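You operate a simulated robot arm through the tools that you are given. There is no shell and no other tool. Be economical: measure what you need, move in short steps, check, and stop when the job is done.

The job below is to be done with a simulated two-armed robot. You get a single attempt, and the scene is never put back.

JOB
Put one of the big nuts from the top of the gauge bench on top of the orange tag block. Pick up the bottle that says "soap" from the top of the gauge bench with one hand, pass it to the other hand and put it on the top tray of the blue trolley. Take the yellow filter and put it on the top of the number two machine. Fetch the M12 steel plate from the long bench and set it on the wall side of the parts bench. Put the brown carton labelled "ring" from the corner bench on top of the grey spool and the brown carton labelled "M10" on top of the blue spool. Any order will do. Set down upright: bottle, yellow filter, brown carton.
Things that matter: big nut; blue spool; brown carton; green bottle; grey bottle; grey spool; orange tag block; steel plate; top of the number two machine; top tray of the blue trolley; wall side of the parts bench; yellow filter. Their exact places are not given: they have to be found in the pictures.

It is judged by the outcome, as a careful person would: the job done as asked, and still so three seconds after it is handed in. It fails if anything else is knocked over, pushed out of place, dropped, spilled or broken.

ROBOT AND FRAMES
Two 7-joint arms with two-finger parallel grippers on one trunk, on a base that drives. Base frame: it is fixed to the floor where the robot stands at the start and does not move with it; the origin is under the middle of the robot, x ahead of it, y to its left, z up; the surface under the hand at the start is at about z = 0.88. Lengths are in m, angles in rad, forces in N, time in s.
The left shoulder is at the start at [0.02, 0.138, 1.225], the right one opposite. With the tool pointing down near the work surface each hand reaches from about 0.1 to 0.5 m from the robot's upright axis, wherever it stands, measured 20 degrees to its own side. Places, roughly: big nut (3x3x2 cm) [0.2, -0.2, 0.9]; blue spool (10x10x8 cm) [0.1, 3.8, 0.9]; brown carton [-0.25, 3.75, 1]; green bottle, grey bottle [0.25, 0.25, 1]; grey spool (10x10x8 cm) [-0.2, 3.7, 0.9]; orange tag block [0.25, 0.5, 1]; steel plate [-6.25, 3.75, 0.75]; top of the number two machine [-2, -4.2, 1]; top tray of the blue trolley [-1.6, -0.1, 0.7]; wall side of the parts bench (23x94 cm) [-6.68, 1.04, 0.76]; yellow filter [-6.25, -1.75, 1]. Payload 1.57 kg a hand.
Tool frame (each hand has its own): the origin (TCP) lies between the finger pads and is the grasp point; the fingertips stand 0.03 m ahead of it; z points along the fingers, y is the line along which they close. Largest opening 0.08 m; finger width 0.017, thickness 0.012; the body of the gripper, 0.04 by 0.082 m, starts 0.08 m behind the TCP.
Orientation is told as [roll, pitch, yaw] about the base's x, y, z axes, in that order, counted from this pose: with the fingers straight down and closing along the base's y, the tool's x points along the base's -x, its y along +y and its z along -z.

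CONTROLS
- The arms move only by the tool play_rows. It takes "left_rows", "right_rows" or both (then of equal length, played together; a hand with none holds still); each is a list of rows, each a list of 7 numbers: the gripper command, from -1 (fully open) to 1 (shut), values between in proportion, then the shift along the base's x, y, z in units of 25 mm (1.0 is 25 mm), then the turn, a rotation vector about the base's x, y, z in units of 4 degrees (1.0 is 4 degrees). In form: [[grip, x, y, z, ax, ay, az], ...]. A call has 1 to 10 rows; each row shifts and turns the commanded pose from where the row before left it. A call with a number of a shift or a turn outside -1 to 1 is refused whole. Each row takes 0.2 s and may step no farther than 0.05 m and 0.15 rad from the row before; otherwise, or with a gripper value out of range, the whole call is refused. Where a pose cannot be reached the arm comes as near as it can. A force on the tool above 40 N (or 10 N above the force at the start of the call, whichever is more), or a blocked arm, ends the call early, and 0.2 s more pass. Each finger travels about 0.045 m/s and halts on what it meets, pressing with about 38 N; the grip force reading is that of the motor and also rises with nothing between the fingers. The clock runs only during rows and for 0.2 s after the last one: add rows that do not move to give the fingers time. The reply holds the time, the measured pose of the TCP, the force on the tool along the base axes, the opening and the grip force, in the units named above and with some noise, with the torque about the TCP (base axes, N m) and any sound that the robot's microphone picked up.
- Cameras (640 x 400 px; columns grow to the right, rows downward): "scene" is now at [0.1919, 0.0206, 1.1259]; the picture's right is [0.23, -0.97, 0.00], its down [-0.39, -0.09, -0.92] and it looks along [0.89, 0.21, -0.40] (base axes); focal length 214 px, centre (320, 200). "left" rides on the left gripper at [0.072, 0.007, -0.122] in its tool frame; the picture's right is [-0.09, 1.00, 0.00], its down [-0.84, -0.08, -0.54] and it looks along [-0.54, -0.05, 0.84] (tool axes); focal length 238 px, centre (320, 200). "right" rides on the right gripper at [0.072, -0.007, -0.122] in its tool frame; the picture's right is [0.09, 1.00, 0.00], its down [-0.84, 0.08, -0.54] and it looks along [-0.54, 0.05, 0.84] (tool axes); focal length 238 px, centre (320, 200).
- snapshot(camera): a new picture of that camera. No time passes.
- move_column(by): slides the trunk up (or, below 0, down) by that many m; the arms and the scene camera ride with it, the base frame stays. It gives what a move gives, with no picture.
- steer(legs): drives the robot by 1 to 6 legs, each [ahead, left, turn to the left] in m, m and rad, along the robot's own axes; the way and the turn of a leg run together, so that a leg with both is an arc; at most 1.5 m and 3.142 rad a leg. The arms and the cameras ride along, it lands a little off, and it stops where it bumps. It gives what a move gives.
- turn_head(pan, tilt): turns the head with the scene camera to pan (to the left, within 1.047 rad either way) and tilt (down, from -0.506 to 1.204), counted from straight ahead of the robot. It gives what a move gives.
- pixel_to_xyz(camera, pixels): for up to 12 pixels [column, row] of the newest picture of that camera ("zoom" is the newest enlarged one), the place [x, y, z] in the base frame of the surface seen there, good to about 0.003 m. No time passes.
- zoom(camera, box): a new picture of the part [left, top, right, bottom] of that camera's present view, enlarged. No time passes.
- sign_off(): hands the job in; it is judged then, once.

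Go step by step. Measure first, check grasps and placings, and put right what went wrong. The budget is 131 turns and 162 pictures, counting those below and the enlarged ones. Unless the task says otherwise, let go and move clear before handing in.

The tools are called by a JSON object that holds its "api" and its "payload". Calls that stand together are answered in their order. play_rows: Moves the arms, as the interface text tells. Its arguments: {"type":"object","properties":{"left_rows":{"type":"array","items":{"type":"array","items":{"type":"number"}}},"right_rows":{"type":"array","items":{"type":"array","items":{"type":"number"}}}},"required":[]} The other tools are called the same way: move_column (by) slides the trunk up or down; steer (legs) drives the base; turn_head (pan, tilt) turns the head that bears the scene camera; snapshot (camera) takes a picture; pixel_to_xyz (camera, pixels) gives the place of the surface under pixels of a picture; zoom (camera, box) takes an enlarged picture of a part of a camera's view; sign_off () hands the job in.

At the start:

```text
time: 0.0
left_tool_pos: [0.3355, 0.3721, 1.116]
left_ee_rot: [0.001, -0.001, -0.001]
left_wrist_force: [0.4, 0.2, 0.2]
left_ft_torque: [0.02, -0.02, 0.01]
left_width: 0.0798
left_finger_force: 0.0
right_tool_pos: [0.3224, 0.036, 1.0685]
right_ee_rot: [0.001, 0.196, 0.0]
right_wrist_force: [0.5, -0.3, -1.0]
right_ft_torque: [0.02, 0.01, -0.01]
right_width: 0.0799
right_finger_force: 0.1
trunk travel left (down, up): [-0.6, 0.64]
robot x, y, heading: [0.0006, 0.0011, 0.004]
head pan, tilt: [0.23, 0.414]
```

scene: 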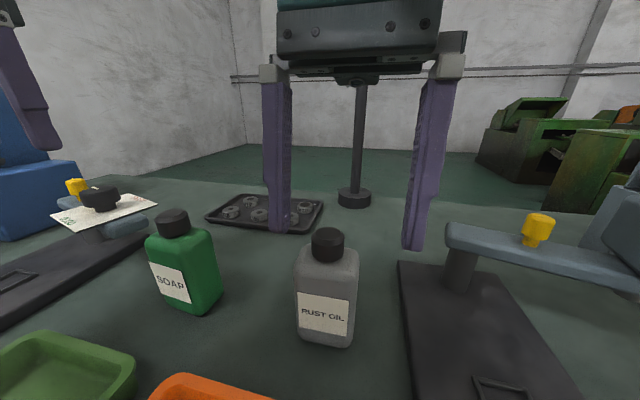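
right: 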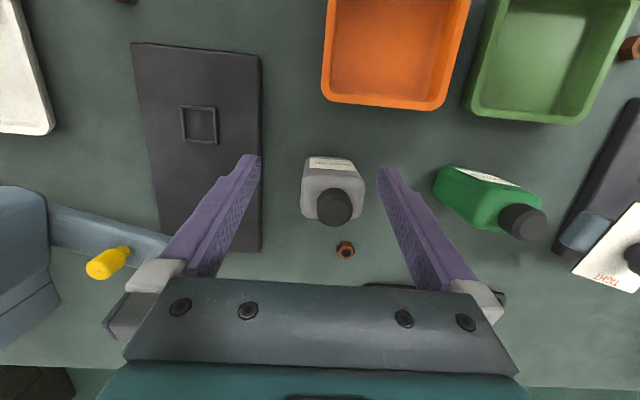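
left: 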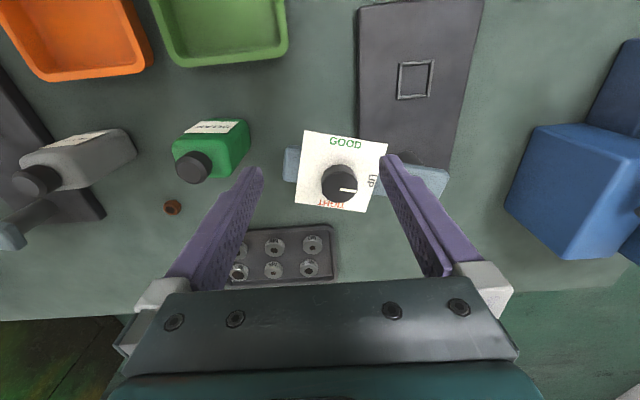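

The pictures show the soap bottle (green, scene 185,265), a rust-oil bottle, a tray of nuts and a gauge. I'll look around the bench for the big nuts and the orange tag block.

{"api": "turn_head", "payload": {"pan": 0.9, "tilt": 0.7}}

{"api": "snapshot", "payload": {"camera": "scene"}}

{"api": "turn_head", "payload": {"pan": -0.7, "tilt": 0.8}}

{"api": "snapshot", "payload": {"camera": "scene"}}

```text
time: 1.1
left_tool_pos: [0.3358, 0.3719, 1.1148]
left_ee_rot: [0.001, 0.0, 0.0]
left_wrist_force: [0.0, -0.6, -0.4]
left_ft_torque: [-0.01, 0.0, -0.02]
left_width: 0.0801
left_finger_force: 0.0
right_tool_pos: [0.3214, 0.0352, 1.0669]
right_ee_rot: [0.0, 0.197, 0.0]
right_wrist_force: [0.0, 0.4, 0.1]
right_ft_torque: [-0.02, 0.0, -0.01]
right_width: 0.08
right_finger_force: 0.0
trunk travel left (down, up): [-0.6, 0.64]
robot x, y, heading: [0.0008, 0.0002, 0.002]
head pan, tilt: [0.901, 0.7]
```

```text
158 pictures are left
```

scene: 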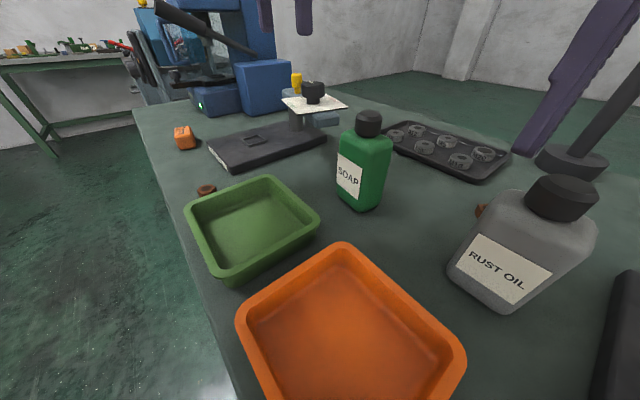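

```text
time: 2.7
left_tool_pos: [0.3356, 0.3713, 1.1158]
left_ee_rot: [-0.001, 0.002, 0.0]
left_wrist_force: [0.8, 0.4, -0.5]
left_ft_torque: [-0.02, -0.02, -0.05]
left_width: 0.0802
left_finger_force: 0.1
right_tool_pos: [0.3222, 0.0355, 1.0677]
right_ee_rot: [0.0, 0.197, 0.0]
right_wrist_force: [0.3, 0.4, -0.2]
right_ft_torque: [0.03, 0.0, 0.01]
right_width: 0.0802
right_finger_force: 0.1
trunk travel left (down, up): [-0.6, 0.64]
robot x, y, heading: [0.0012, -0.0017, -0.005]
head pan, tilt: [-0.7, 0.799]
```

```text
157 pictures are left
```

scene: 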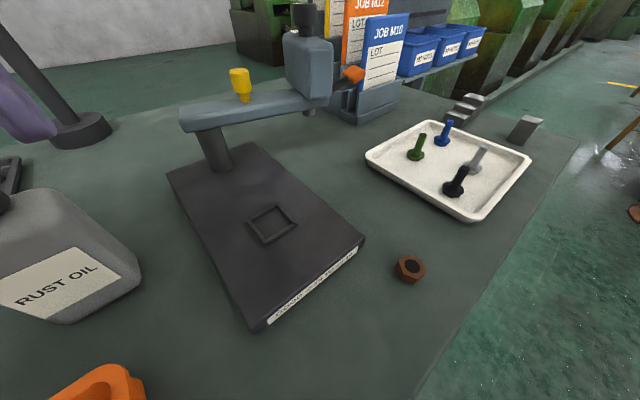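

The big nut is at (410,267) in the right-hand view; the orange block was at (185,137) in the left-hand view. I'll measure both.

{"api": "pixel_to_xyz", "payload": {"camera": "scene", "pixels": [[411, 264], [409, 280], [397, 266], [425, 268], [440, 300], [300, 250], [370, 240]]}}

{"api": "zoom", "payload": {"camera": "scene", "box": [350, 220, 470, 320]}}

{"api": "turn_head", "payload": {"pan": 0.95, "tilt": 0.7}}

{"api": "zoom", "payload": {"camera": "scene", "box": [140, 80, 420, 255]}}

{"api": "snapshot", "payload": {"camera": "scene"}}

```text
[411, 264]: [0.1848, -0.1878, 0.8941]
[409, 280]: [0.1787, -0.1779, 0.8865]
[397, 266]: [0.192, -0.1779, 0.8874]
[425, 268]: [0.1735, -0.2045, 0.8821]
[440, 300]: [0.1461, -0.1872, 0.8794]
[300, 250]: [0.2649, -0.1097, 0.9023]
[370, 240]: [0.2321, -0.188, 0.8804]
```

```text
4.00 times, centred on (410, 270) of scene
```

zoom: 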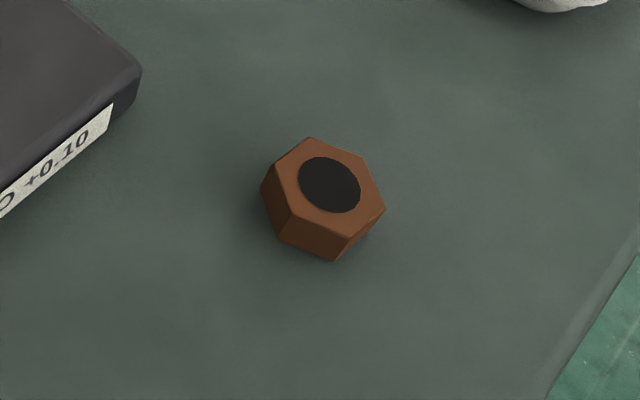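

```text
time: 4.4
left_tool_pos: [0.336, 0.3717, 1.1151]
left_ee_rot: [0.0, 0.0, 0.0]
left_wrist_force: [0.2, 0.2, -0.3]
left_ft_torque: [0.0, 0.01, -0.05]
left_width: 0.0803
left_finger_force: 0.1
right_tool_pos: [0.3231, 0.0364, 1.0684]
right_ee_rot: [0.0, 0.198, 0.0]
right_wrist_force: [-0.2, -0.1, 0.1]
right_ft_torque: [0.03, 0.02, 0.0]
right_width: 0.0802
right_finger_force: 0.1
trunk travel left (down, up): [-0.6, 0.64]
robot x, y, heading: [-0.0017, -0.0019, -0.0]
head pan, tilt: [0.949, 0.7]
```

```text
2.29 times, centred on (280, 168) of scene
```

zoom: 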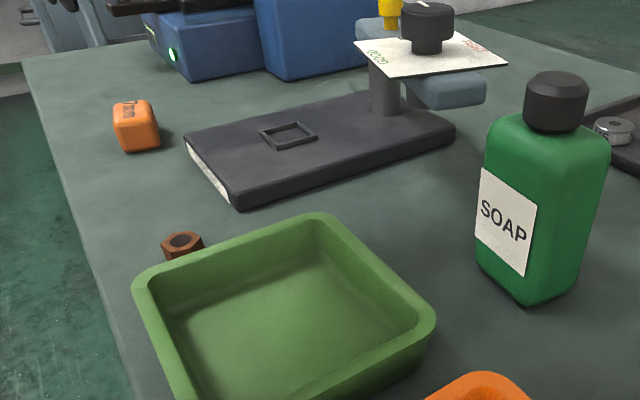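

```text
154 pictures are left
```

scene: 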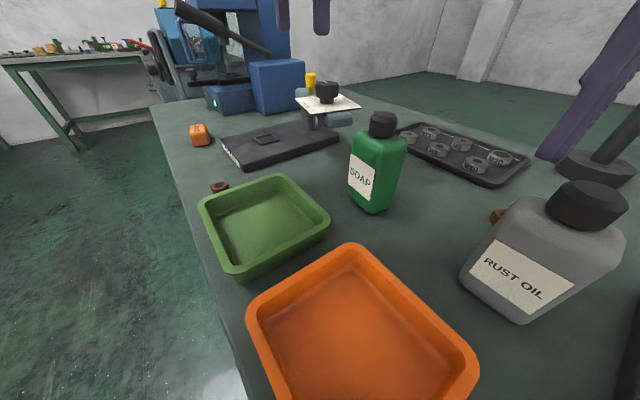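

{"api": "pixel_to_xyz", "payload": {"camera": "zoom", "pixels": [[135, 112], [148, 103], [122, 124], [150, 115], [116, 106], [135, 152], [158, 148], [182, 240], [180, 258], [168, 245], [200, 240], [260, 165]]}}

{"api": "pixel_to_xyz", "payload": {"camera": "scene", "pixels": [[383, 120], [360, 150], [400, 150], [378, 145], [360, 180], [348, 200], [370, 212], [400, 180], [497, 216], [490, 225]]}}

{"api": "zoom", "payload": {"camera": "scene", "box": [170, 110, 250, 160]}}

```text
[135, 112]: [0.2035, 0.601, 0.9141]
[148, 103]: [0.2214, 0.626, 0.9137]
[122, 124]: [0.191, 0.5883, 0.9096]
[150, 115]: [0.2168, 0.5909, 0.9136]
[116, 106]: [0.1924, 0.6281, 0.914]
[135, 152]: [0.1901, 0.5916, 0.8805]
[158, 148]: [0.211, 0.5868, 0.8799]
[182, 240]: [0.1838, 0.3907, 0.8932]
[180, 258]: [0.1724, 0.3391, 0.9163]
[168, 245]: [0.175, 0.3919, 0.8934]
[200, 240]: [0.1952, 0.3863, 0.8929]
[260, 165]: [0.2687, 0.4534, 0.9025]
```

```text
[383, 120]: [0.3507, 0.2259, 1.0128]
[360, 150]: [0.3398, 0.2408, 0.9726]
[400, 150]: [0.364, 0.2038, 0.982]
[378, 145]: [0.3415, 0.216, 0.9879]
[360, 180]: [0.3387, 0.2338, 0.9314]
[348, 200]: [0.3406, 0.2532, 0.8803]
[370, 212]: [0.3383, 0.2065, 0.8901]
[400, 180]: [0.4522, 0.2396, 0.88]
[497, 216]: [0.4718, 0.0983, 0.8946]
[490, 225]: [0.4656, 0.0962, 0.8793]
```

```text
8.00 times, centred on (210, 135) of scene
```

zoom: 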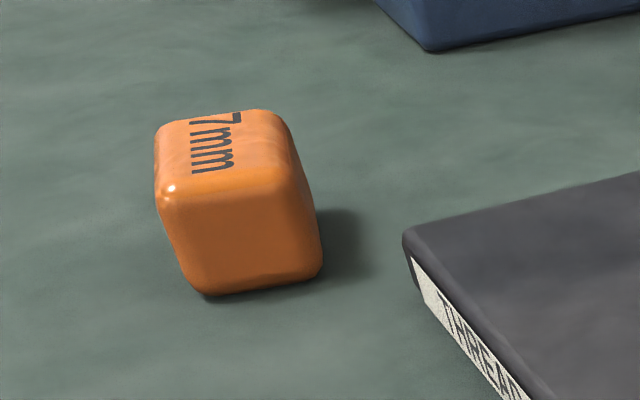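

The orange block's top is at z 0.914, centre about (0.205,0.61). A nut stands near (0.185,0.39) next to the green tray, and another is free at (0.185,-0.19). I'll check what stands around the left side before moving the base.

{"api": "pixel_to_xyz", "payload": {"camera": "left", "pixels": [[560, 150], [520, 190], [560, 250], [630, 60], [340, 180], [300, 270], [420, 80], [370, 10], [215, 50], [370, 180]]}}

{"api": "pixel_to_xyz", "payload": {"camera": "scene", "pixels": [[221, 185], [215, 190], [280, 70], [230, 100], [325, 92], [305, 250], [270, 265], [198, 198], [270, 178], [330, 212], [232, 275], [199, 130]]}}

{"api": "turn_head", "payload": {"pan": 1.04, "tilt": 0.1}}

{"api": "snapshot", "payload": {"camera": "scene"}}

{"api": "turn_head", "payload": {"pan": -1.04, "tilt": 0.1}}

{"api": "snapshot", "payload": {"camera": "scene"}}

```text
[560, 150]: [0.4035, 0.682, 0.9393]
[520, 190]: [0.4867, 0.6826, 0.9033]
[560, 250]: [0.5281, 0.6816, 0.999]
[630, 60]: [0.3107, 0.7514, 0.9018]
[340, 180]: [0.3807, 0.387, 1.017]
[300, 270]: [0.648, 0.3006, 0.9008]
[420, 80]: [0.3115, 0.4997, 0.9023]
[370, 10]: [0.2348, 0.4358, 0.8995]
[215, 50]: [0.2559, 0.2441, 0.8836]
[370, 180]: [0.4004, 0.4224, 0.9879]
```

```text
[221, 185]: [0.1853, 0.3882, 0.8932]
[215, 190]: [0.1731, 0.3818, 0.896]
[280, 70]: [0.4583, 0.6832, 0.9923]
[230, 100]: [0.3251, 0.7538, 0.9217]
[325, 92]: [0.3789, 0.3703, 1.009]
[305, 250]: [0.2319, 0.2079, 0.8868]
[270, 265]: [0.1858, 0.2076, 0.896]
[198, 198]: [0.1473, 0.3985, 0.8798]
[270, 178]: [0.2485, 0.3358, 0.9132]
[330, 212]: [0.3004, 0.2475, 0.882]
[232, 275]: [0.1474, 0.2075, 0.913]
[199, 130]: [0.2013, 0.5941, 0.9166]
```

```text
time: 5.4
left_tool_pos: [0.3362, 0.3707, 1.1149]
left_ee_rot: [0.001, 0.0, -0.001]
left_wrist_force: [0.1, -0.1, -0.3]
left_ft_torque: [0.02, 0.01, 0.03]
left_width: 0.0803
left_finger_force: 0.0
right_tool_pos: [0.3224, 0.0362, 1.0674]
right_ee_rot: [-0.001, 0.196, -0.001]
right_wrist_force: [0.3, -0.2, -0.1]
right_ft_torque: [0.01, -0.01, -0.02]
right_width: 0.0799
right_finger_force: 0.1
trunk travel left (down, up): [-0.6, 0.64]
robot x, y, heading: [-0.0012, -0.0015, 0.001]
head pan, tilt: [1.04, 0.099]
```

```text
152 pictures are left
```

scene: 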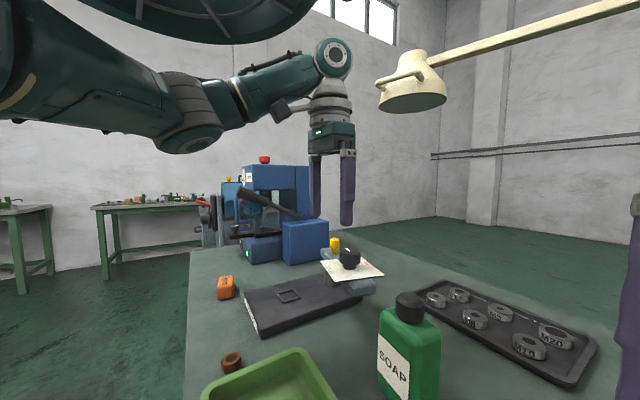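

```text
time: 7.4
left_tool_pos: [0.3367, 0.3707, 1.1136]
left_ee_rot: [-0.001, 0.0, 0.0]
left_wrist_force: [-0.2, 0.5, 0.0]
left_ft_torque: [0.01, 0.0, 0.03]
left_width: 0.0798
left_finger_force: 0.1
right_tool_pos: [0.3221, 0.0356, 1.0688]
right_ee_rot: [-0.001, 0.198, 0.0]
right_wrist_force: [0.4, -0.3, -0.7]
right_ft_torque: [0.0, 0.0, -0.01]
right_width: 0.08
right_finger_force: 0.0
trunk travel left (down, up): [-0.6, 0.64]
robot x, y, heading: [-0.0022, -0.0007, -0.003]
head pan, tilt: [-1.04, 0.099]
```

```text
151 pictures are left
```

scene: 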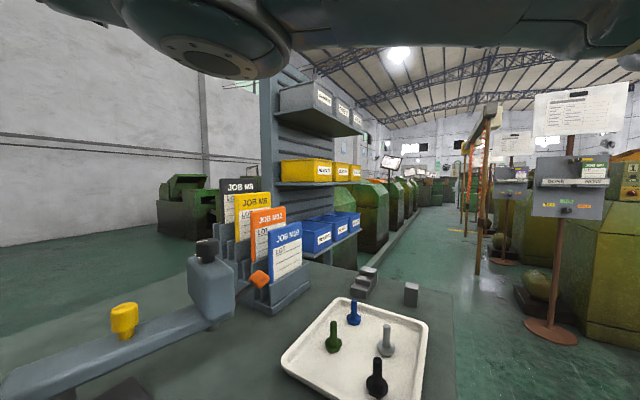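

Block and nuts confirmed; the blue lever machine stands at y>0.68. I'll draw the hands back and up, then strafe left so the left hand covers both nut and block.

{"api": "play_rows", "payload": {"left_rows": [[-1, -1, 0, 0, 0, 0, 0], [-1, -1, 0, 0, 0, 0, 0], [-1, -1, 0, 0, 0, 0, 0], [-1, -1, 0, 0, 0, 0, 0], [-1, -1, -1, 0, 0, 0, 0], [-1, 0, -1, 0, 0, 0, 0]], "right_rows": [[-1, 0, 0, 1, 0, -0.8, 0], [-1, -1, 0, 1, 0, -0.8, 0], [-1, -1, -1, 1, 0, -0.6, 0], [-1, -1, -1, 1, 0, -0.6, 0], [-1, -1, -1, 1, 0, 0, 0], [-1, 0, -1, 0, 0, 0, 0]]}}

{"api": "steer", "payload": {"legs": [[0, 0.28, 0]]}}

{"api": "turn_head", "payload": {"pan": 0.5, "tilt": 0.9}}

{"api": "snapshot", "payload": {"camera": "scene"}}

{"api": "snapshot", "payload": {"camera": "left"}}

```text
time: 8.2
left_tool_pos: [0.2594, 0.377, 1.0973]
left_ee_rot: [-0.025, 0.084, 0.057]
left_wrist_force: [0.7, 0.3, -0.3]
left_ft_torque: [0.0, 0.06, 0.01]
left_width: 0.0801
left_finger_force: 0.0
right_tool_pos: [0.2509, 0.0148, 1.0945]
right_ee_rot: [-0.021, 0.219, 0.015]
right_wrist_force: [1.2, 0.1, 0.7]
right_ft_torque: [0.01, 0.02, -0.01]
right_width: 0.0801
right_finger_force: 0.1
trunk travel left (down, up): [-0.6, 0.64]
robot x, y, heading: [0.001, 0.0007, -0.005]
head pan, tilt: [-1.04, 0.099]
stopped in row 4 (right hand): the arm was blocked; the commanded pose is now the measured one
```

```text
time: 10.2
left_tool_pos: [0.2625, 0.65, 1.0981]
left_ee_rot: [-0.026, 0.083, 0.05]
left_wrist_force: [-3.2, -8.9, 2.5]
left_ft_torque: [0.21, -0.07, 0.06]
left_width: 0.0719
left_finger_force: 0.0
right_tool_pos: [0.2513, 0.2877, 1.0952]
right_ee_rot: [-0.023, 0.22, 0.01]
right_wrist_force: [0.3, -0.3, 0.1]
right_ft_torque: [0.04, 0.0, -0.03]
right_width: 0.0802
right_finger_force: 0.0
trunk travel left (down, up): [-0.6, 0.64]
robot x, y, heading: [-0.0052, 0.2736, -0.001]
head pan, tilt: [-1.04, 0.099]
```

```text
time: 11.8
left_tool_pos: [0.2618, 0.6517, 1.099]
left_ee_rot: [-0.025, 0.082, 0.049]
left_wrist_force: [-0.3, -8.7, 0.6]
left_ft_torque: [0.14, -0.03, -0.07]
left_width: 0.0725
left_finger_force: 0.1
right_tool_pos: [0.253, 0.2874, 1.0958]
right_ee_rot: [-0.023, 0.219, 0.011]
right_wrist_force: [-0.7, 0.2, -0.5]
right_ft_torque: [-0.04, 0.04, 0.0]
right_width: 0.08
right_finger_force: 0.0
trunk travel left (down, up): [-0.6, 0.64]
robot x, y, heading: [-0.0036, 0.2762, -0.004]
head pan, tilt: [0.499, 0.901]
```

```text
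150 pictures are left
```

scene: 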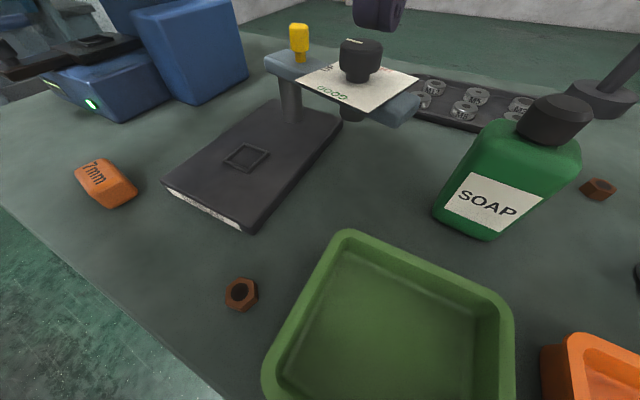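

```text
149 pictures are left
```

left: 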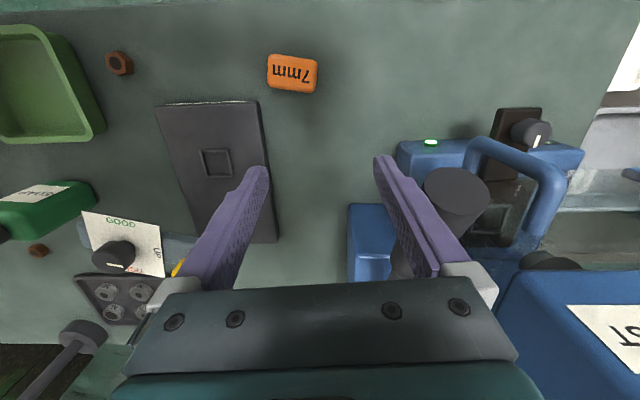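

The left finger is pressing something on its left (force -8.9 N in y, width 0.072) – the machine's lever. I'll back off right away.

{"api": "steer", "payload": {"legs": [[0, -0.08, 0]]}}

{"api": "turn_head", "payload": {"pan": 1.04, "tilt": 0.5}}

{"api": "snapshot", "payload": {"camera": "scene"}}

{"api": "snapshot", "payload": {"camera": "left"}}

```text
time: 12.9
left_tool_pos: [0.2611, 0.5704, 1.0983]
left_ee_rot: [-0.024, 0.083, 0.051]
left_wrist_force: [-0.3, 0.1, 0.2]
left_ft_torque: [0.02, 0.0, 0.0]
left_width: 0.0798
left_finger_force: 0.0
right_tool_pos: [0.2517, 0.2084, 1.0955]
right_ee_rot: [-0.022, 0.22, 0.012]
right_wrist_force: [-0.1, 0.4, 0.1]
right_ft_torque: [0.06, 0.04, -0.01]
right_width: 0.0802
right_finger_force: 0.1
trunk travel left (down, up): [-0.6, 0.64]
robot x, y, heading: [0.0036, 0.1942, -0.001]
head pan, tilt: [0.499, 0.901]
```

```text
time: 13.8
left_tool_pos: [0.2612, 0.5717, 1.0978]
left_ee_rot: [-0.023, 0.082, 0.05]
left_wrist_force: [-1.0, 0.3, 0.4]
left_ft_torque: [-0.03, 0.02, 0.02]
left_width: 0.0802
left_finger_force: 0.0
right_tool_pos: [0.2521, 0.2079, 1.0954]
right_ee_rot: [-0.019, 0.22, 0.01]
right_wrist_force: [-0.7, -0.2, -0.1]
right_ft_torque: [0.02, 0.01, 0.02]
right_width: 0.08
right_finger_force: 0.1
trunk travel left (down, up): [-0.6, 0.64]
robot x, y, heading: [-0.0021, 0.1951, -0.004]
head pan, tilt: [1.04, 0.499]
```

```text
148 pictures are left
```

scene: 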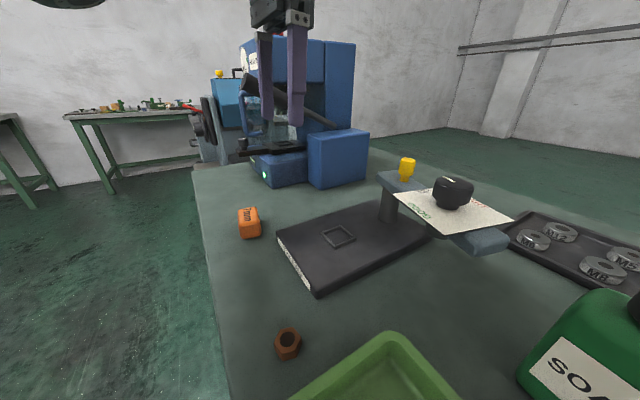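

```text
147 pictures are left
```

left: 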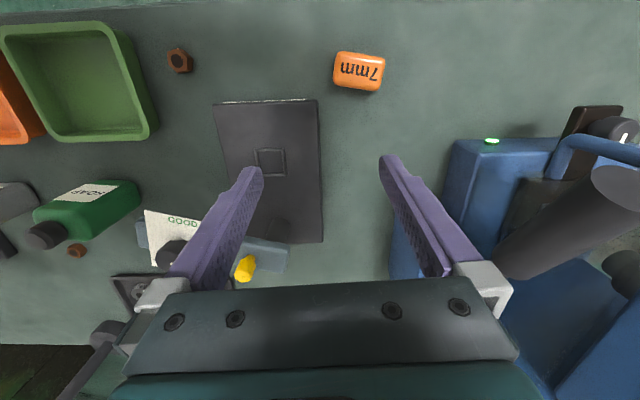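

Contact is free now and the lever machine looks unchanged. I'll measure the nut (178,62) and the block (358,72) in the left picture.

{"api": "zoom", "payload": {"camera": "left", "box": [130, 20, 230, 100]}}

{"api": "pixel_to_xyz", "payload": {"camera": "left", "pixels": [[180, 58], [340, 55], [383, 60], [377, 84], [336, 78], [359, 70], [359, 90], [150, 90], [115, 25]]}}

```text
5.00 times, centred on (180, 60) of left
```

zoom: 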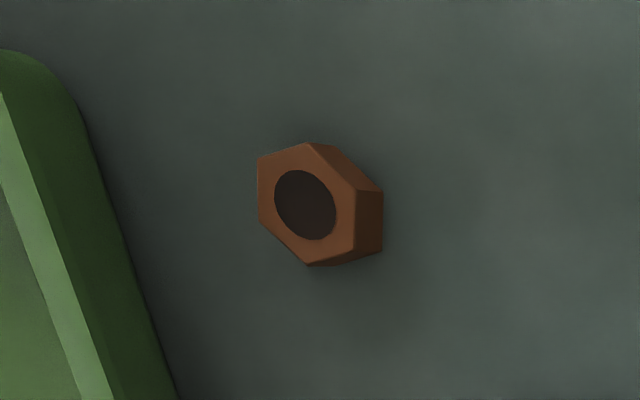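

```text
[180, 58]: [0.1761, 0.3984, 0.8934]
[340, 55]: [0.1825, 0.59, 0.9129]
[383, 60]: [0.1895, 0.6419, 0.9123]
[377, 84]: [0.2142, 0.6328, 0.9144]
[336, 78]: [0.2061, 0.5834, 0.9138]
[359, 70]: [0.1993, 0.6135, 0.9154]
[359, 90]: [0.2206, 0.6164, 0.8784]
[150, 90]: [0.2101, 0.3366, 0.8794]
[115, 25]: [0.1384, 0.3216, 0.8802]
```

{"api": "pixel_to_xyz", "payload": {"camera": "zoom", "pixels": [[262, 162], [308, 148], [352, 188], [350, 246], [310, 260], [263, 218], [306, 204], [110, 200], [90, 120]]}}

```text
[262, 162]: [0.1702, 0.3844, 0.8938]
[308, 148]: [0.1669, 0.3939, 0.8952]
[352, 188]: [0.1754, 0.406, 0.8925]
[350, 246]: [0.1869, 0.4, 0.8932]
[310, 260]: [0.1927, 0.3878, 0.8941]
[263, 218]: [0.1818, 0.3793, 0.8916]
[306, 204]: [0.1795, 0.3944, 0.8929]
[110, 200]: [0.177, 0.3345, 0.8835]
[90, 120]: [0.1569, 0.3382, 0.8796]
```

Nut centre ≈ (0.179,0.392), top 0.893, with flats facing about 73° from x; I'll bring the left hand above it, half open and yawed −17°, and check.

{"api": "play_rows", "payload": {"left_rows": [[-0.25, -0.41, -0.9, -0.45, 0.04, -0.15, -0.62], [-0.25, -0.41, -0.9, -0.45, 0.04, -0.15, -0.62], [-0.25, -0.41, -0.9, -0.45, 0.04, -0.15, -0.62], [-0.25, -0.41, -0.9, -0.45, 0.04, -0.15, -0.62], [-0.25, -0.41, -0.9, -0.45, 0.04, -0.15, -0.62], [-0.25, -0.41, -0.9, -0.45, 0.04, -0.15, -0.62], [-0.25, -0.41, -0.9, -0.45, 0.04, -0.15, -0.62], [-0.25, -0.41, -0.9, -0.45, 0.04, -0.15, -0.62], [-0.25, 0, 0, 0, 0, 0, 0]]}}

{"api": "snapshot", "payload": {"camera": "left"}}

```text
time: 14.5
left_tool_pos: [0.2511, 0.5477, 1.0724]
left_ee_rot: [-0.066, 0.093, 0.129]
left_wrist_force: [-0.1, -0.2, 0.6]
left_ft_torque: [-0.03, -0.01, 0.01]
left_width: 0.0499
left_finger_force: 0.2
right_tool_pos: [0.2509, 0.2079, 1.0952]
right_ee_rot: [-0.02, 0.22, 0.009]
right_wrist_force: [-0.5, 0.1, 0.7]
right_ft_torque: [0.0, 0.0, 0.0]
right_width: 0.0799
right_finger_force: 0.1
trunk travel left (down, up): [-0.6, 0.64]
robot x, y, heading: [0.0005, 0.1977, -0.0]
head pan, tilt: [1.04, 0.499]
stopped in row 3 (left hand): the arm was blocked; the commanded pose is now the measured one
```

```text
145 pictures are left
```

left: 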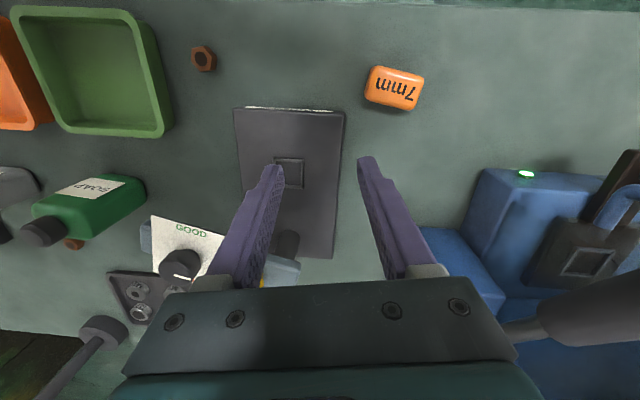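

The left arm is too folded at this height close to the body (blocked near rel. 0.25). I'll back the base off 0.12 m and strafe 0.1 m left so both targets lie in comfortable reach, then retry.

{"api": "steer", "payload": {"legs": [[-0.13, 0, 0], [0, 0.1, 0]]}}

{"api": "play_rows", "payload": {"left_rows": [[-0.25, 0.4, -0.9, 0, 0.4, -0.5, -0.7], [-0.25, 0.4, -0.9, 0, 0.4, -0.5, -0.9], [-0.25, 0.4, -0.9, 0, 0.1, -0.3, -0.9], [-0.25, 0.4, -0.9, 0, 0, 0, -0.9], [-0.25, 0.2, -0.9, 0, 0, 0, -0.9], [-0.25, 0, -0.9, 0, 0, 0, -0.9]]}}

{"api": "snapshot", "payload": {"camera": "left"}}

```text
time: 16.6
left_tool_pos: [0.1201, 0.645, 1.0726]
left_ee_rot: [-0.064, 0.093, 0.129]
left_wrist_force: [-0.4, 0.1, -0.2]
left_ft_torque: [0.03, -0.01, 0.01]
left_width: 0.0498
left_finger_force: 0.0
right_tool_pos: [0.1209, 0.3074, 1.0952]
right_ee_rot: [-0.021, 0.221, 0.01]
right_wrist_force: [-0.4, -0.1, 0.6]
right_ft_torque: [-0.05, -0.03, -0.01]
right_width: 0.0802
right_finger_force: 0.0
trunk travel left (down, up): [-0.6, 0.64]
robot x, y, heading: [-0.1303, 0.2954, -0.003]
head pan, tilt: [1.04, 0.499]
```

```text
time: 17.9
left_tool_pos: [0.1653, 0.5117, 1.0665]
left_ee_rot: [-0.01, 0.031, -0.216]
left_wrist_force: [-1.1, -0.1, -0.5]
left_ft_torque: [0.02, -0.01, 0.01]
left_width: 0.0498
left_finger_force: 0.1
right_tool_pos: [0.121, 0.3073, 1.0954]
right_ee_rot: [-0.021, 0.22, 0.01]
right_wrist_force: [0.6, 0.7, -0.4]
right_ft_torque: [-0.02, -0.02, -0.04]
right_width: 0.0799
right_finger_force: 0.1
trunk travel left (down, up): [-0.6, 0.64]
robot x, y, heading: [-0.1316, 0.2962, -0.004]
head pan, tilt: [1.04, 0.499]
```

```text
144 pictures are left
```

left: 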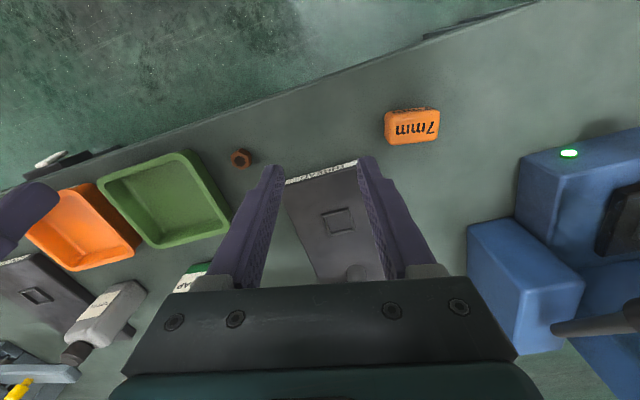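

It moves well now. I'll move the right hand aside, bring the left over the nut and lower to z≈0.98.

{"api": "play_rows", "payload": {"left_rows": [[-0.25, 0, 0, 0, 0, 0, 0], [-0.25, 0, 0, 0, 0, 0, 0], [-0.25, 0.1, -0.8, -0.5, 0, -0.1, -0.2], [-0.25, 0.1, -0.8, -0.5, 0, -0.1, -0.2], [-0.25, 0.1, -0.8, -0.5, 0, -0.1, -0.2], [-0.25, 0.1, -0.8, -0.5, 0, -0.1, -0.2], [-0.25, 0.1, -0.8, -0.5, 0, 0, -0.2], [-0.25, 0.06, -0.8, -0.5, 0, 0, -0.2], [-0.25, 0, 0, 0, 0, 0, 0]], "right_rows": [[-1, 0.5, -1, 0, 0, 0, 0], [-1, 0.5, -1, 0, 0, 0, 0], [-1, 0.5, -1, 0, 0, 0, 0], [-1, 0.5, -1, 0, 0, 0, 0], [-1, 0, -1, 0, 0, 0, 0], [-1, 0, -1, 0, 0, 0, 0], [-1, 0, 0, 0, 0, 0, 0], [-1, 0, 0, 0, 0, 0, 0], [-1, 0, 0, 0, 0, 0, 0]]}}

{"api": "snapshot", "payload": {"camera": "left"}}

```text
time: 19.9
left_tool_pos: [0.1799, 0.3917, 0.9964]
left_ee_rot: [0.0, -0.03, -0.314]
left_wrist_force: [0.0, 0.3, -0.5]
left_ft_torque: [0.01, 0.04, 0.0]
left_width: 0.0501
left_finger_force: 0.0
right_tool_pos: [0.172, 0.1553, 1.0947]
right_ee_rot: [-0.021, 0.22, 0.012]
right_wrist_force: [-0.2, 0.9, 0.0]
right_ft_torque: [-0.02, 0.03, 0.03]
right_width: 0.0801
right_finger_force: 0.1
trunk travel left (down, up): [-0.6, 0.64]
robot x, y, heading: [-0.128, 0.2892, -0.002]
head pan, tilt: [1.04, 0.499]
```

```text
143 pictures are left
```

left: 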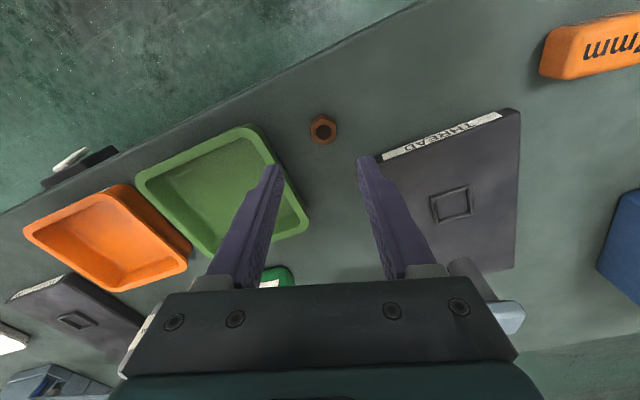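

{"api": "zoom", "payload": {"camera": "left", "box": [260, 80, 400, 180]}}

{"api": "pixel_to_xyz", "payload": {"camera": "left", "pixels": [[323, 120], [311, 130], [336, 130], [323, 138], [316, 118], [333, 118], [285, 165], [305, 210], [295, 195]]}}

```text
4.00 times, centred on (330, 130) of left
```

zoom: 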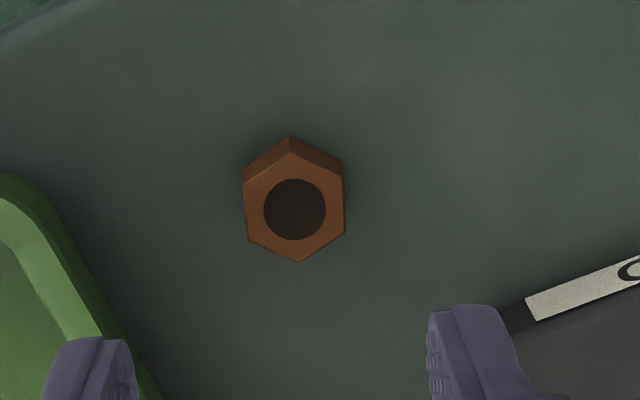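

```text
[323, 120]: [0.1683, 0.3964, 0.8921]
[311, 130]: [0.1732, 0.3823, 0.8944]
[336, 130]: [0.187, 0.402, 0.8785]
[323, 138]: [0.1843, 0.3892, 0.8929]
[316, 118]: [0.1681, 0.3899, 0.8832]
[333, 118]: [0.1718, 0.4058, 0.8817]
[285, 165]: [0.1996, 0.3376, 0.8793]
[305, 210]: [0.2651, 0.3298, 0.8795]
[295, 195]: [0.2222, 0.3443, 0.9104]
```

The nut is centred under the TCP (0.178,0.392) with flats aligned. Lower to z≈0.913 and grip.

{"api": "play_rows", "payload": {"left_rows": [[-0.25, -0.08, 0, -0.85, 0, 0.4, 0], [-0.25, 0, 0, -0.85, 0, 0, 0], [-0.25, 0, 0, -0.85, 0, 0, 0], [-0.25, 0, 0, -0.8, 0, 0, 0], [-0.25, 0, 0, 0, 0, 0, 0], [0.6, 0, 0, 0, 0, 0, 0], [0.6, 0, 0, 0, 0, 0, 0], [0.6, 0, 0, 0, 0, 0, 0]]}}

{"api": "snapshot", "payload": {"camera": "left"}}

```text
time: 21.8
left_tool_pos: [0.1767, 0.3897, 0.9141]
left_ee_rot: [-0.011, -0.003, -0.317]
left_wrist_force: [-0.4, 1.0, 0.4]
left_ft_torque: [-0.01, -0.01, -0.01]
left_width: 0.0215
left_finger_force: 25.0
right_tool_pos: [0.1719, 0.1548, 1.0953]
right_ee_rot: [-0.021, 0.22, 0.01]
right_wrist_force: [0.5, 0.2, -1.2]
right_ft_torque: [0.02, -0.03, 0.03]
right_width: 0.08
right_finger_force: 0.1
trunk travel left (down, up): [-0.6, 0.64]
robot x, y, heading: [-0.1273, 0.2935, -0.001]
head pan, tilt: [1.04, 0.499]
```

```text
141 pictures are left
```

left: 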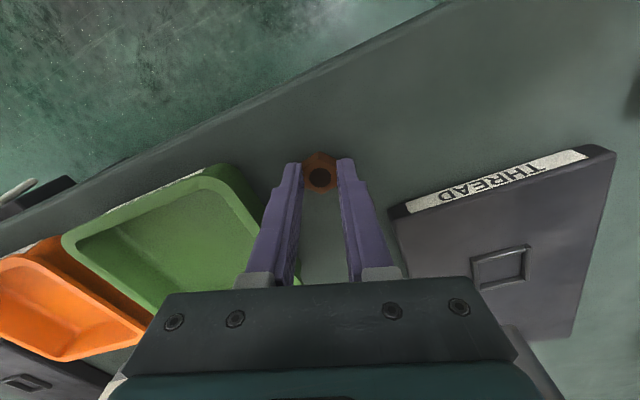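

Nut gripped (21.5 mm, 25 N). Lift and carry to above the block at about (0.20,0.612).

{"api": "play_rows", "payload": {"left_rows": [[0.6, 0, 0, 0.9, 0, 0, 0], [0.6, 0, 0, 0.9, 0, 0, 0], [0.6, 0, 0, 0.9, 0, 0, 0], [0.6, 0, 0, 0.5, 0, 0, 0], [0.6, 0, 0, 0, 0, 0, 0]]}}

{"api": "play_rows", "payload": {"left_rows": [[0.6, 0.1, 0.88, 0, 0, 0, 0.4], [0.6, 0.1, 0.88, 0, 0, 0, 0.4], [0.6, 0.1, 0.88, 0, 0, 0, 0.4], [0.6, 0.1, 0.88, 0, 0, 0, 0.4], [0.6, 0.1, 0.88, 0, 0, 0, 0.4], [0.6, 0.1, 0.88, 0, 0, 0, 0.4], [0.6, 0.1, 0.88, 0, 0, 0, 0.4], [0.6, 0.1, 0.88, 0, 0, 0, 0.4], [0.6, 0.1, 0.88, 0, 0, 0, 0.4], [0.6, 0.1, 0.88, 0, 0, 0, 0.4]]}}

{"api": "snapshot", "payload": {"camera": "left"}}

{"api": "snapshot", "payload": {"camera": "scene"}}

```text
time: 22.9
left_tool_pos: [0.1774, 0.3884, 0.9937]
left_ee_rot: [-0.007, -0.004, -0.315]
left_wrist_force: [-0.2, -0.6, 0.2]
left_ft_torque: [0.0, 0.02, -0.02]
left_width: 0.0216
left_finger_force: 34.9
right_tool_pos: [0.1717, 0.1566, 1.0947]
right_ee_rot: [-0.021, 0.219, 0.009]
right_wrist_force: [-0.7, 0.7, -1.0]
right_ft_torque: [-0.02, -0.01, -0.03]
right_width: 0.0802
right_finger_force: 0.1
trunk travel left (down, up): [-0.6, 0.64]
robot x, y, heading: [-0.1307, 0.295, -0.001]
head pan, tilt: [1.04, 0.499]
```

```text
time: 25.1
left_tool_pos: [0.2024, 0.6089, 0.9943]
left_ee_rot: [-0.01, -0.005, -0.037]
left_wrist_force: [0.6, -0.3, -0.7]
left_ft_torque: [-0.01, -0.02, -0.01]
left_width: 0.0218
left_finger_force: 34.8
right_tool_pos: [0.1714, 0.1568, 1.0946]
right_ee_rot: [-0.021, 0.221, 0.01]
right_wrist_force: [0.0, -0.7, 0.2]
right_ft_torque: [0.02, 0.01, 0.0]
right_width: 0.0799
right_finger_force: 0.0
trunk travel left (down, up): [-0.6, 0.64]
robot x, y, heading: [-0.1277, 0.2915, -0.007]
head pan, tilt: [1.04, 0.499]
```

```text
140 pictures are left
```

left: 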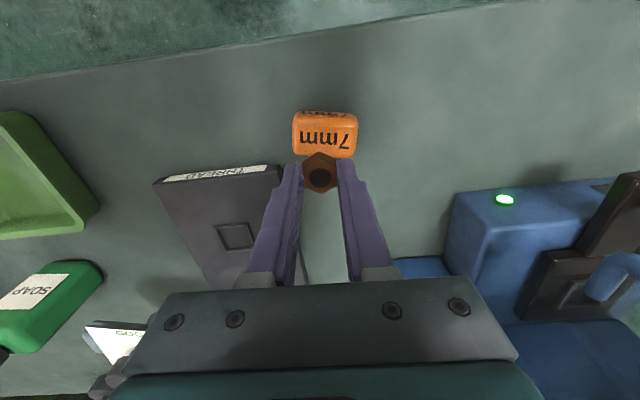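

```text
139 pictures are left
```

scene: 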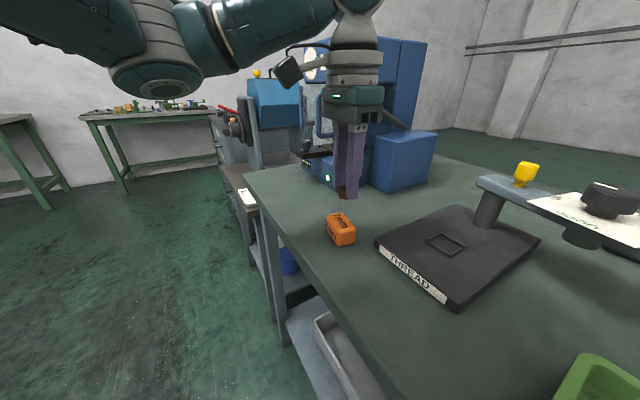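

{"api": "pixel_to_xyz", "payload": {"camera": "left", "pixels": [[296, 120], [296, 152], [355, 120], [355, 152], [325, 118], [325, 135], [345, 155], [325, 112]]}}

{"api": "pixel_to_xyz", "payload": {"camera": "scene", "pixels": [[338, 220], [330, 216], [345, 214], [352, 226], [337, 228], [342, 243]]}}

```text
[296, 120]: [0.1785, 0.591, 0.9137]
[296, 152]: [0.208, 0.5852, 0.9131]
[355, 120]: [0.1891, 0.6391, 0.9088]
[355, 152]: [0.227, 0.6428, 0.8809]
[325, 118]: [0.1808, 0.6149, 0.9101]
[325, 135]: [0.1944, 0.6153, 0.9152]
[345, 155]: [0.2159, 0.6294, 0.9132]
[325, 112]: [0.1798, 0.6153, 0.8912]
```

```text
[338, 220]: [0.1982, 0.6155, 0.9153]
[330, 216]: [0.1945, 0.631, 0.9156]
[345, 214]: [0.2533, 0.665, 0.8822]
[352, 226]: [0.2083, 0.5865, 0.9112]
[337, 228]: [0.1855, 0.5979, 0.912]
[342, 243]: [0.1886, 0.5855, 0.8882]
```

Block centre is (0.198,0.613), top 0.915. Adjust, lower to TCP z≈0.951, release and rise.

{"api": "play_rows", "payload": {"left_rows": [[0.6, -0.17, 0.16, -0.5, 0, 0, 0], [0.6, 0, 0, -0.6, 0, 0, 0], [0.6, 0, 0, -0.45, 0, 0, 0], [0.6, 0, 0, -0.2, 0, 0, 0], [0.6, 0, 0, 0, 0, 0, 0]]}}

{"api": "snapshot", "payload": {"camera": "scene"}}

```text
time: 26.4
left_tool_pos: [0.1977, 0.6136, 0.9512]
left_ee_rot: [-0.01, -0.002, -0.037]
left_wrist_force: [0.3, -0.2, -0.7]
left_ft_torque: [0.02, 0.0, 0.01]
left_width: 0.0217
left_finger_force: 34.3
right_tool_pos: [0.1704, 0.1557, 1.0934]
right_ee_rot: [-0.021, 0.219, 0.009]
right_wrist_force: [-0.5, -0.8, 0.5]
right_ft_torque: [0.0, 0.03, 0.03]
right_width: 0.0799
right_finger_force: 0.1
trunk travel left (down, up): [-0.6, 0.64]
robot x, y, heading: [-0.1285, 0.2936, -0.005]
head pan, tilt: [1.04, 0.499]
```

```text
138 pictures are left
```

scene: 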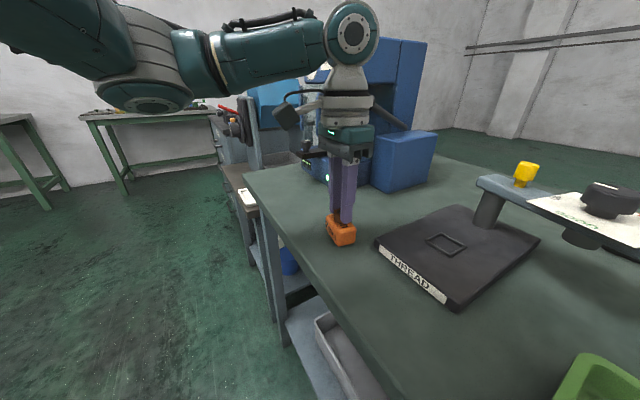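

{"api": "play_rows", "payload": {"left_rows": [[0.6, 0, 0, -0.06, 0, 0, 0], [0.2, 0, 0, 0, 0, 0, 0], [-0.1, 0, 0, 0, 0, 0, 0], [-0.1, 0, 0, 0, 0, 0, 0], [-0.1, 0, 0, 0.5, 0, 0, 0], [-0.1, 0, 0, 1, 0, 0, 0], [-0.1, 0, 0, 1, 0, 0, 0], [-0.1, 0, 0, 1, 0, 0, 0]]}}

{"api": "snapshot", "payload": {"camera": "left"}}

{"api": "zoom", "payload": {"camera": "scene", "box": [290, 170, 400, 260]}}

```text
time: 28.1
left_tool_pos: [0.1994, 0.615, 1.0371]
left_ee_rot: [-0.008, -0.001, -0.036]
left_wrist_force: [0.3, -0.3, -0.7]
left_ft_torque: [-0.01, 0.0, 0.02]
left_width: 0.0439
left_finger_force: 0.1
right_tool_pos: [0.1718, 0.1568, 1.0937]
right_ee_rot: [-0.02, 0.22, 0.011]
right_wrist_force: [0.6, -0.9, 0.1]
right_ft_torque: [-0.04, -0.02, -0.02]
right_width: 0.0798
right_finger_force: 0.0
trunk travel left (down, up): [-0.6, 0.64]
robot x, y, heading: [-0.1328, 0.2956, 0.002]
head pan, tilt: [1.04, 0.499]
```

```text
137 pictures are left
```

left: 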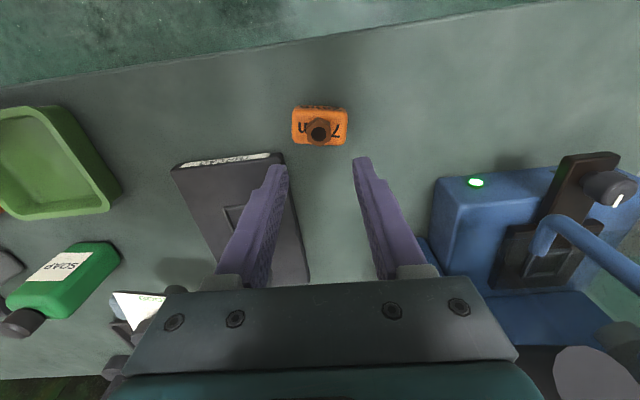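

```text
4.44 times, centred on (345, 215) of scene
```

zoom: 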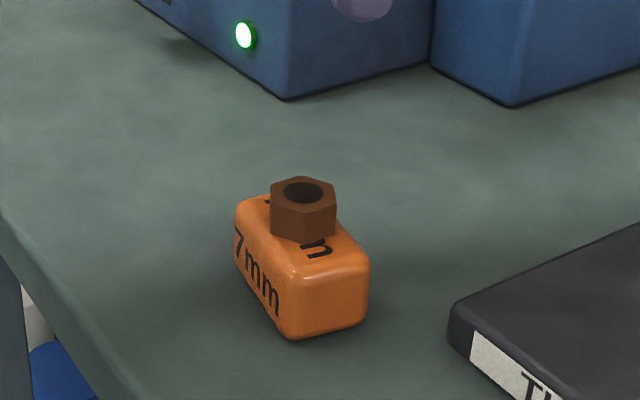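

The nut rests on the orange block. Next the soap bottle: I'll park the left hand up and aside, and measure the bottle with the right camera and the scene camera.

{"api": "turn_head", "payload": {"pan": -0.1, "tilt": 0.6}}

{"api": "snapshot", "payload": {"camera": "right"}}

{"api": "snapshot", "payload": {"camera": "scene"}}

```text
time: 29.5
left_tool_pos: [0.2006, 0.6156, 1.0372]
left_ee_rot: [-0.009, -0.004, -0.036]
left_wrist_force: [-1.2, -0.6, 0.2]
left_ft_torque: [0.0, 0.02, 0.01]
left_width: 0.0443
left_finger_force: 0.0
right_tool_pos: [0.1718, 0.1563, 1.0945]
right_ee_rot: [-0.02, 0.218, 0.011]
right_wrist_force: [-0.3, 0.4, 0.9]
right_ft_torque: [0.03, 0.0, -0.02]
right_width: 0.0801
right_finger_force: 0.0
trunk travel left (down, up): [-0.6, 0.64]
robot x, y, heading: [-0.1304, 0.2934, -0.005]
head pan, tilt: [-0.099, 0.6]
```

```text
135 pictures are left
```

right: 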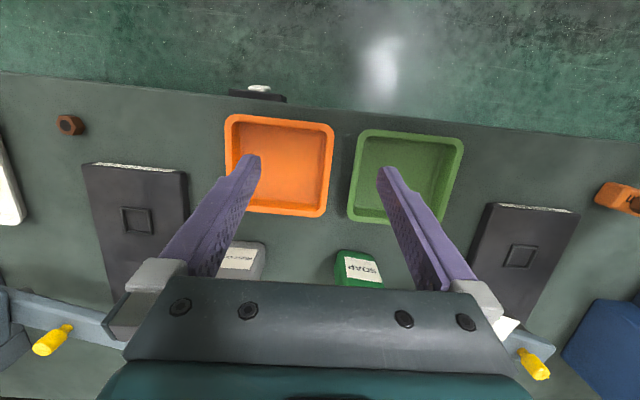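

```text
134 pictures are left
```

scene: 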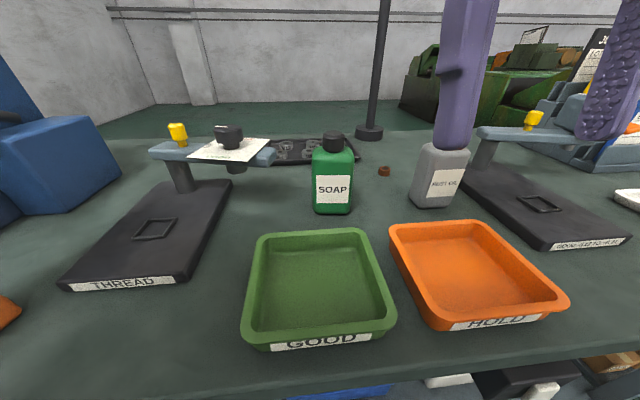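

{"api": "zoom", "payload": {"camera": "scene", "box": [290, 120, 390, 220]}}

{"api": "pixel_to_xyz", "payload": {"camera": "scene", "pixels": [[315, 185], [350, 185], [315, 165], [350, 162], [333, 160], [333, 148], [333, 135], [327, 142], [339, 142], [333, 210], [354, 165], [312, 165]]}}

{"api": "pixel_to_xyz", "payload": {"camera": "right", "pixels": [[340, 255], [376, 255], [340, 280], [382, 280], [358, 253], [335, 265], [384, 285]]}}

```text
4.00 times, centred on (340, 170) of scene
```

zoom: 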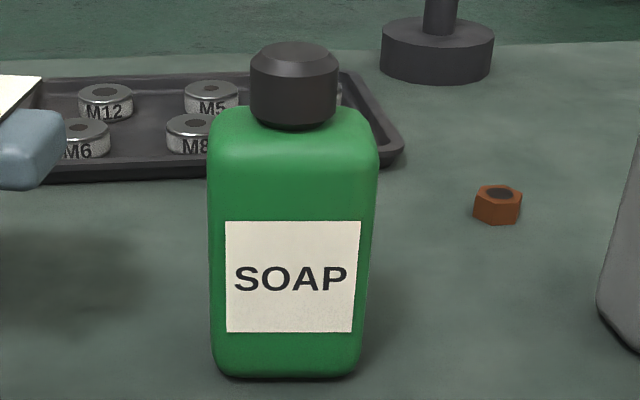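

```text
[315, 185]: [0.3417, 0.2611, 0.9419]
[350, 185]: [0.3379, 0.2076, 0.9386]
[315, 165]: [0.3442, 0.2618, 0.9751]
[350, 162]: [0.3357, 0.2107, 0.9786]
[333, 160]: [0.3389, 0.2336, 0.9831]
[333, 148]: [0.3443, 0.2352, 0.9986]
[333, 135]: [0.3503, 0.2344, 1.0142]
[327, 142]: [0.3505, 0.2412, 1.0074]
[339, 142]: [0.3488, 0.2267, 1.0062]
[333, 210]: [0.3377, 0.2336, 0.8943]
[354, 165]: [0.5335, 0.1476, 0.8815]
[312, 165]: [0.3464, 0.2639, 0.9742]
```

```text
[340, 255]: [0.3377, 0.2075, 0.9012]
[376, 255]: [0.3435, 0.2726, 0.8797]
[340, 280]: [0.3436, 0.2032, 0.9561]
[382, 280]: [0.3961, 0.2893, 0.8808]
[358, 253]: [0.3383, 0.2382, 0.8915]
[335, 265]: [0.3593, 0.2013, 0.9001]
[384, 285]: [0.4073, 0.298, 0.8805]
```

Bottle: front face x≈0.339, y 0.204–0.264, cap centre ≈ (0.360,0.234) z 0.99–1.018. I'll tilt the right hand forward 45° to grip the body, leaving the cap free for the left hand to take from above.

{"api": "play_rows", "payload": {"right_rows": [[-1, 0.3, 0.3, 0, 0, -0.97, 0], [-1, 0.3, 0.3, 0, 0, -0.97, 0], [-1, 0.3, 0.3, 0, 0, -0.97, 0], [-1, 0.3, 0.3, 0, 0, -0.97, 0], [-1, 0.3, 0.3, 0, 0, -0.97, 0], [-1, 0.3, 0.3, 0, 0, -0.97, 0], [-1, 0.3, 0.3, 0, 0, -0.97, 0], [-1, 0.3, 0.3, 0, 0, -0.97, 0], [-1, 0.3, 0.3, 0, 0, -0.97, 0], [-1, 0.3, 0.3, 0, 0, -0.97, 0]]}}

{"api": "play_rows", "payload": {"right_rows": [[-1, 0.2, 0.0, 0, 0, -0.97, 0], [-1, 0.2, 0.0, 0, 0, -0.97, 0], [-1, 0.2, 0.0, -0.3, 0, -0.97, 0], [-1, 0.2, 0.0, -0.6, 0, -0.97, 0], [-1, 0.2, 0.1, -0.6, 0, -0.5, -0.4], [-1, 0.1, 0, -0.6, 0, 0, -0.8], [-1, 0, 0, -0.6, 0, 0, -0.8], [-1, 0, 0, 0, 0, 0, 0]]}}

{"api": "snapshot", "payload": {"camera": "right"}}

{"api": "snapshot", "payload": {"camera": "scene"}}

```text
time: 31.7
left_tool_pos: [0.2002, 0.6148, 1.0367]
left_ee_rot: [-0.009, -0.004, -0.037]
left_wrist_force: [-0.8, 0.1, -1.2]
left_ft_torque: [-0.01, 0.02, 0.0]
left_width: 0.0437
left_finger_force: 0.0
right_tool_pos: [0.2476, 0.2331, 1.096]
right_ee_rot: [-0.027, -0.458, 0.01]
right_wrist_force: [-0.4, 0.9, 0.8]
right_ft_torque: [-0.04, 0.02, -0.01]
right_width: 0.08
right_finger_force: 0.1
trunk travel left (down, up): [-0.6, 0.64]
robot x, y, heading: [-0.1307, 0.2926, -0.003]
head pan, tilt: [-0.099, 0.6]
```

```text
time: 33.5
left_tool_pos: [0.2, 0.6159, 1.0353]
left_ee_rot: [-0.009, -0.004, -0.037]
left_wrist_force: [0.6, 0.7, 0.7]
left_ft_torque: [-0.01, -0.03, -0.01]
left_width: 0.0443
left_finger_force: 0.0
right_tool_pos: [0.2737, 0.2335, 1.0295]
right_ee_rot: [-0.033, -0.762, -0.126]
right_wrist_force: [-0.3, 0.3, 0.1]
right_ft_torque: [-0.04, -0.01, 0.03]
right_width: 0.08
right_finger_force: 0.1
trunk travel left (down, up): [-0.6, 0.64]
robot x, y, heading: [-0.1295, 0.2914, -0.002]
head pan, tilt: [-0.099, 0.6]
```

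```text
132 pictures are left
```

right: 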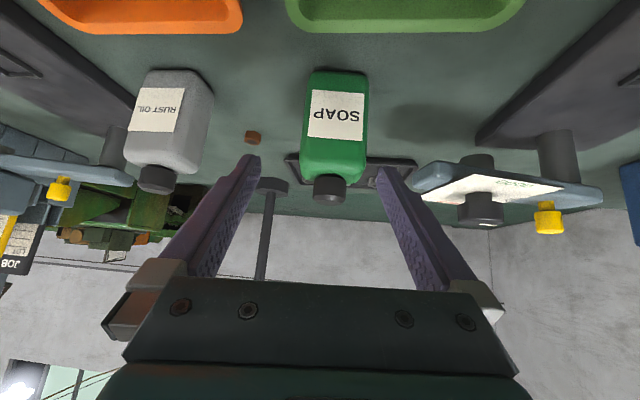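

```text
131 pictures are left
```

scene: 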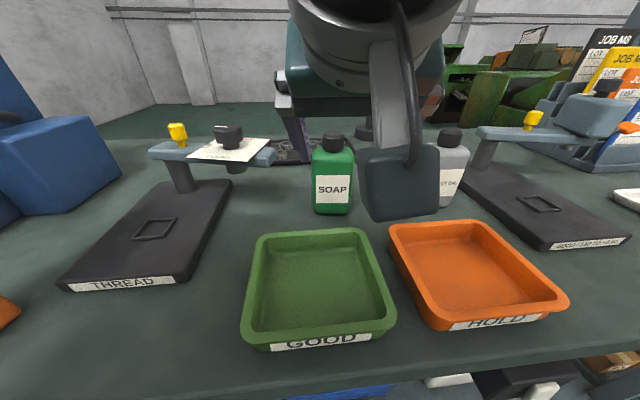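

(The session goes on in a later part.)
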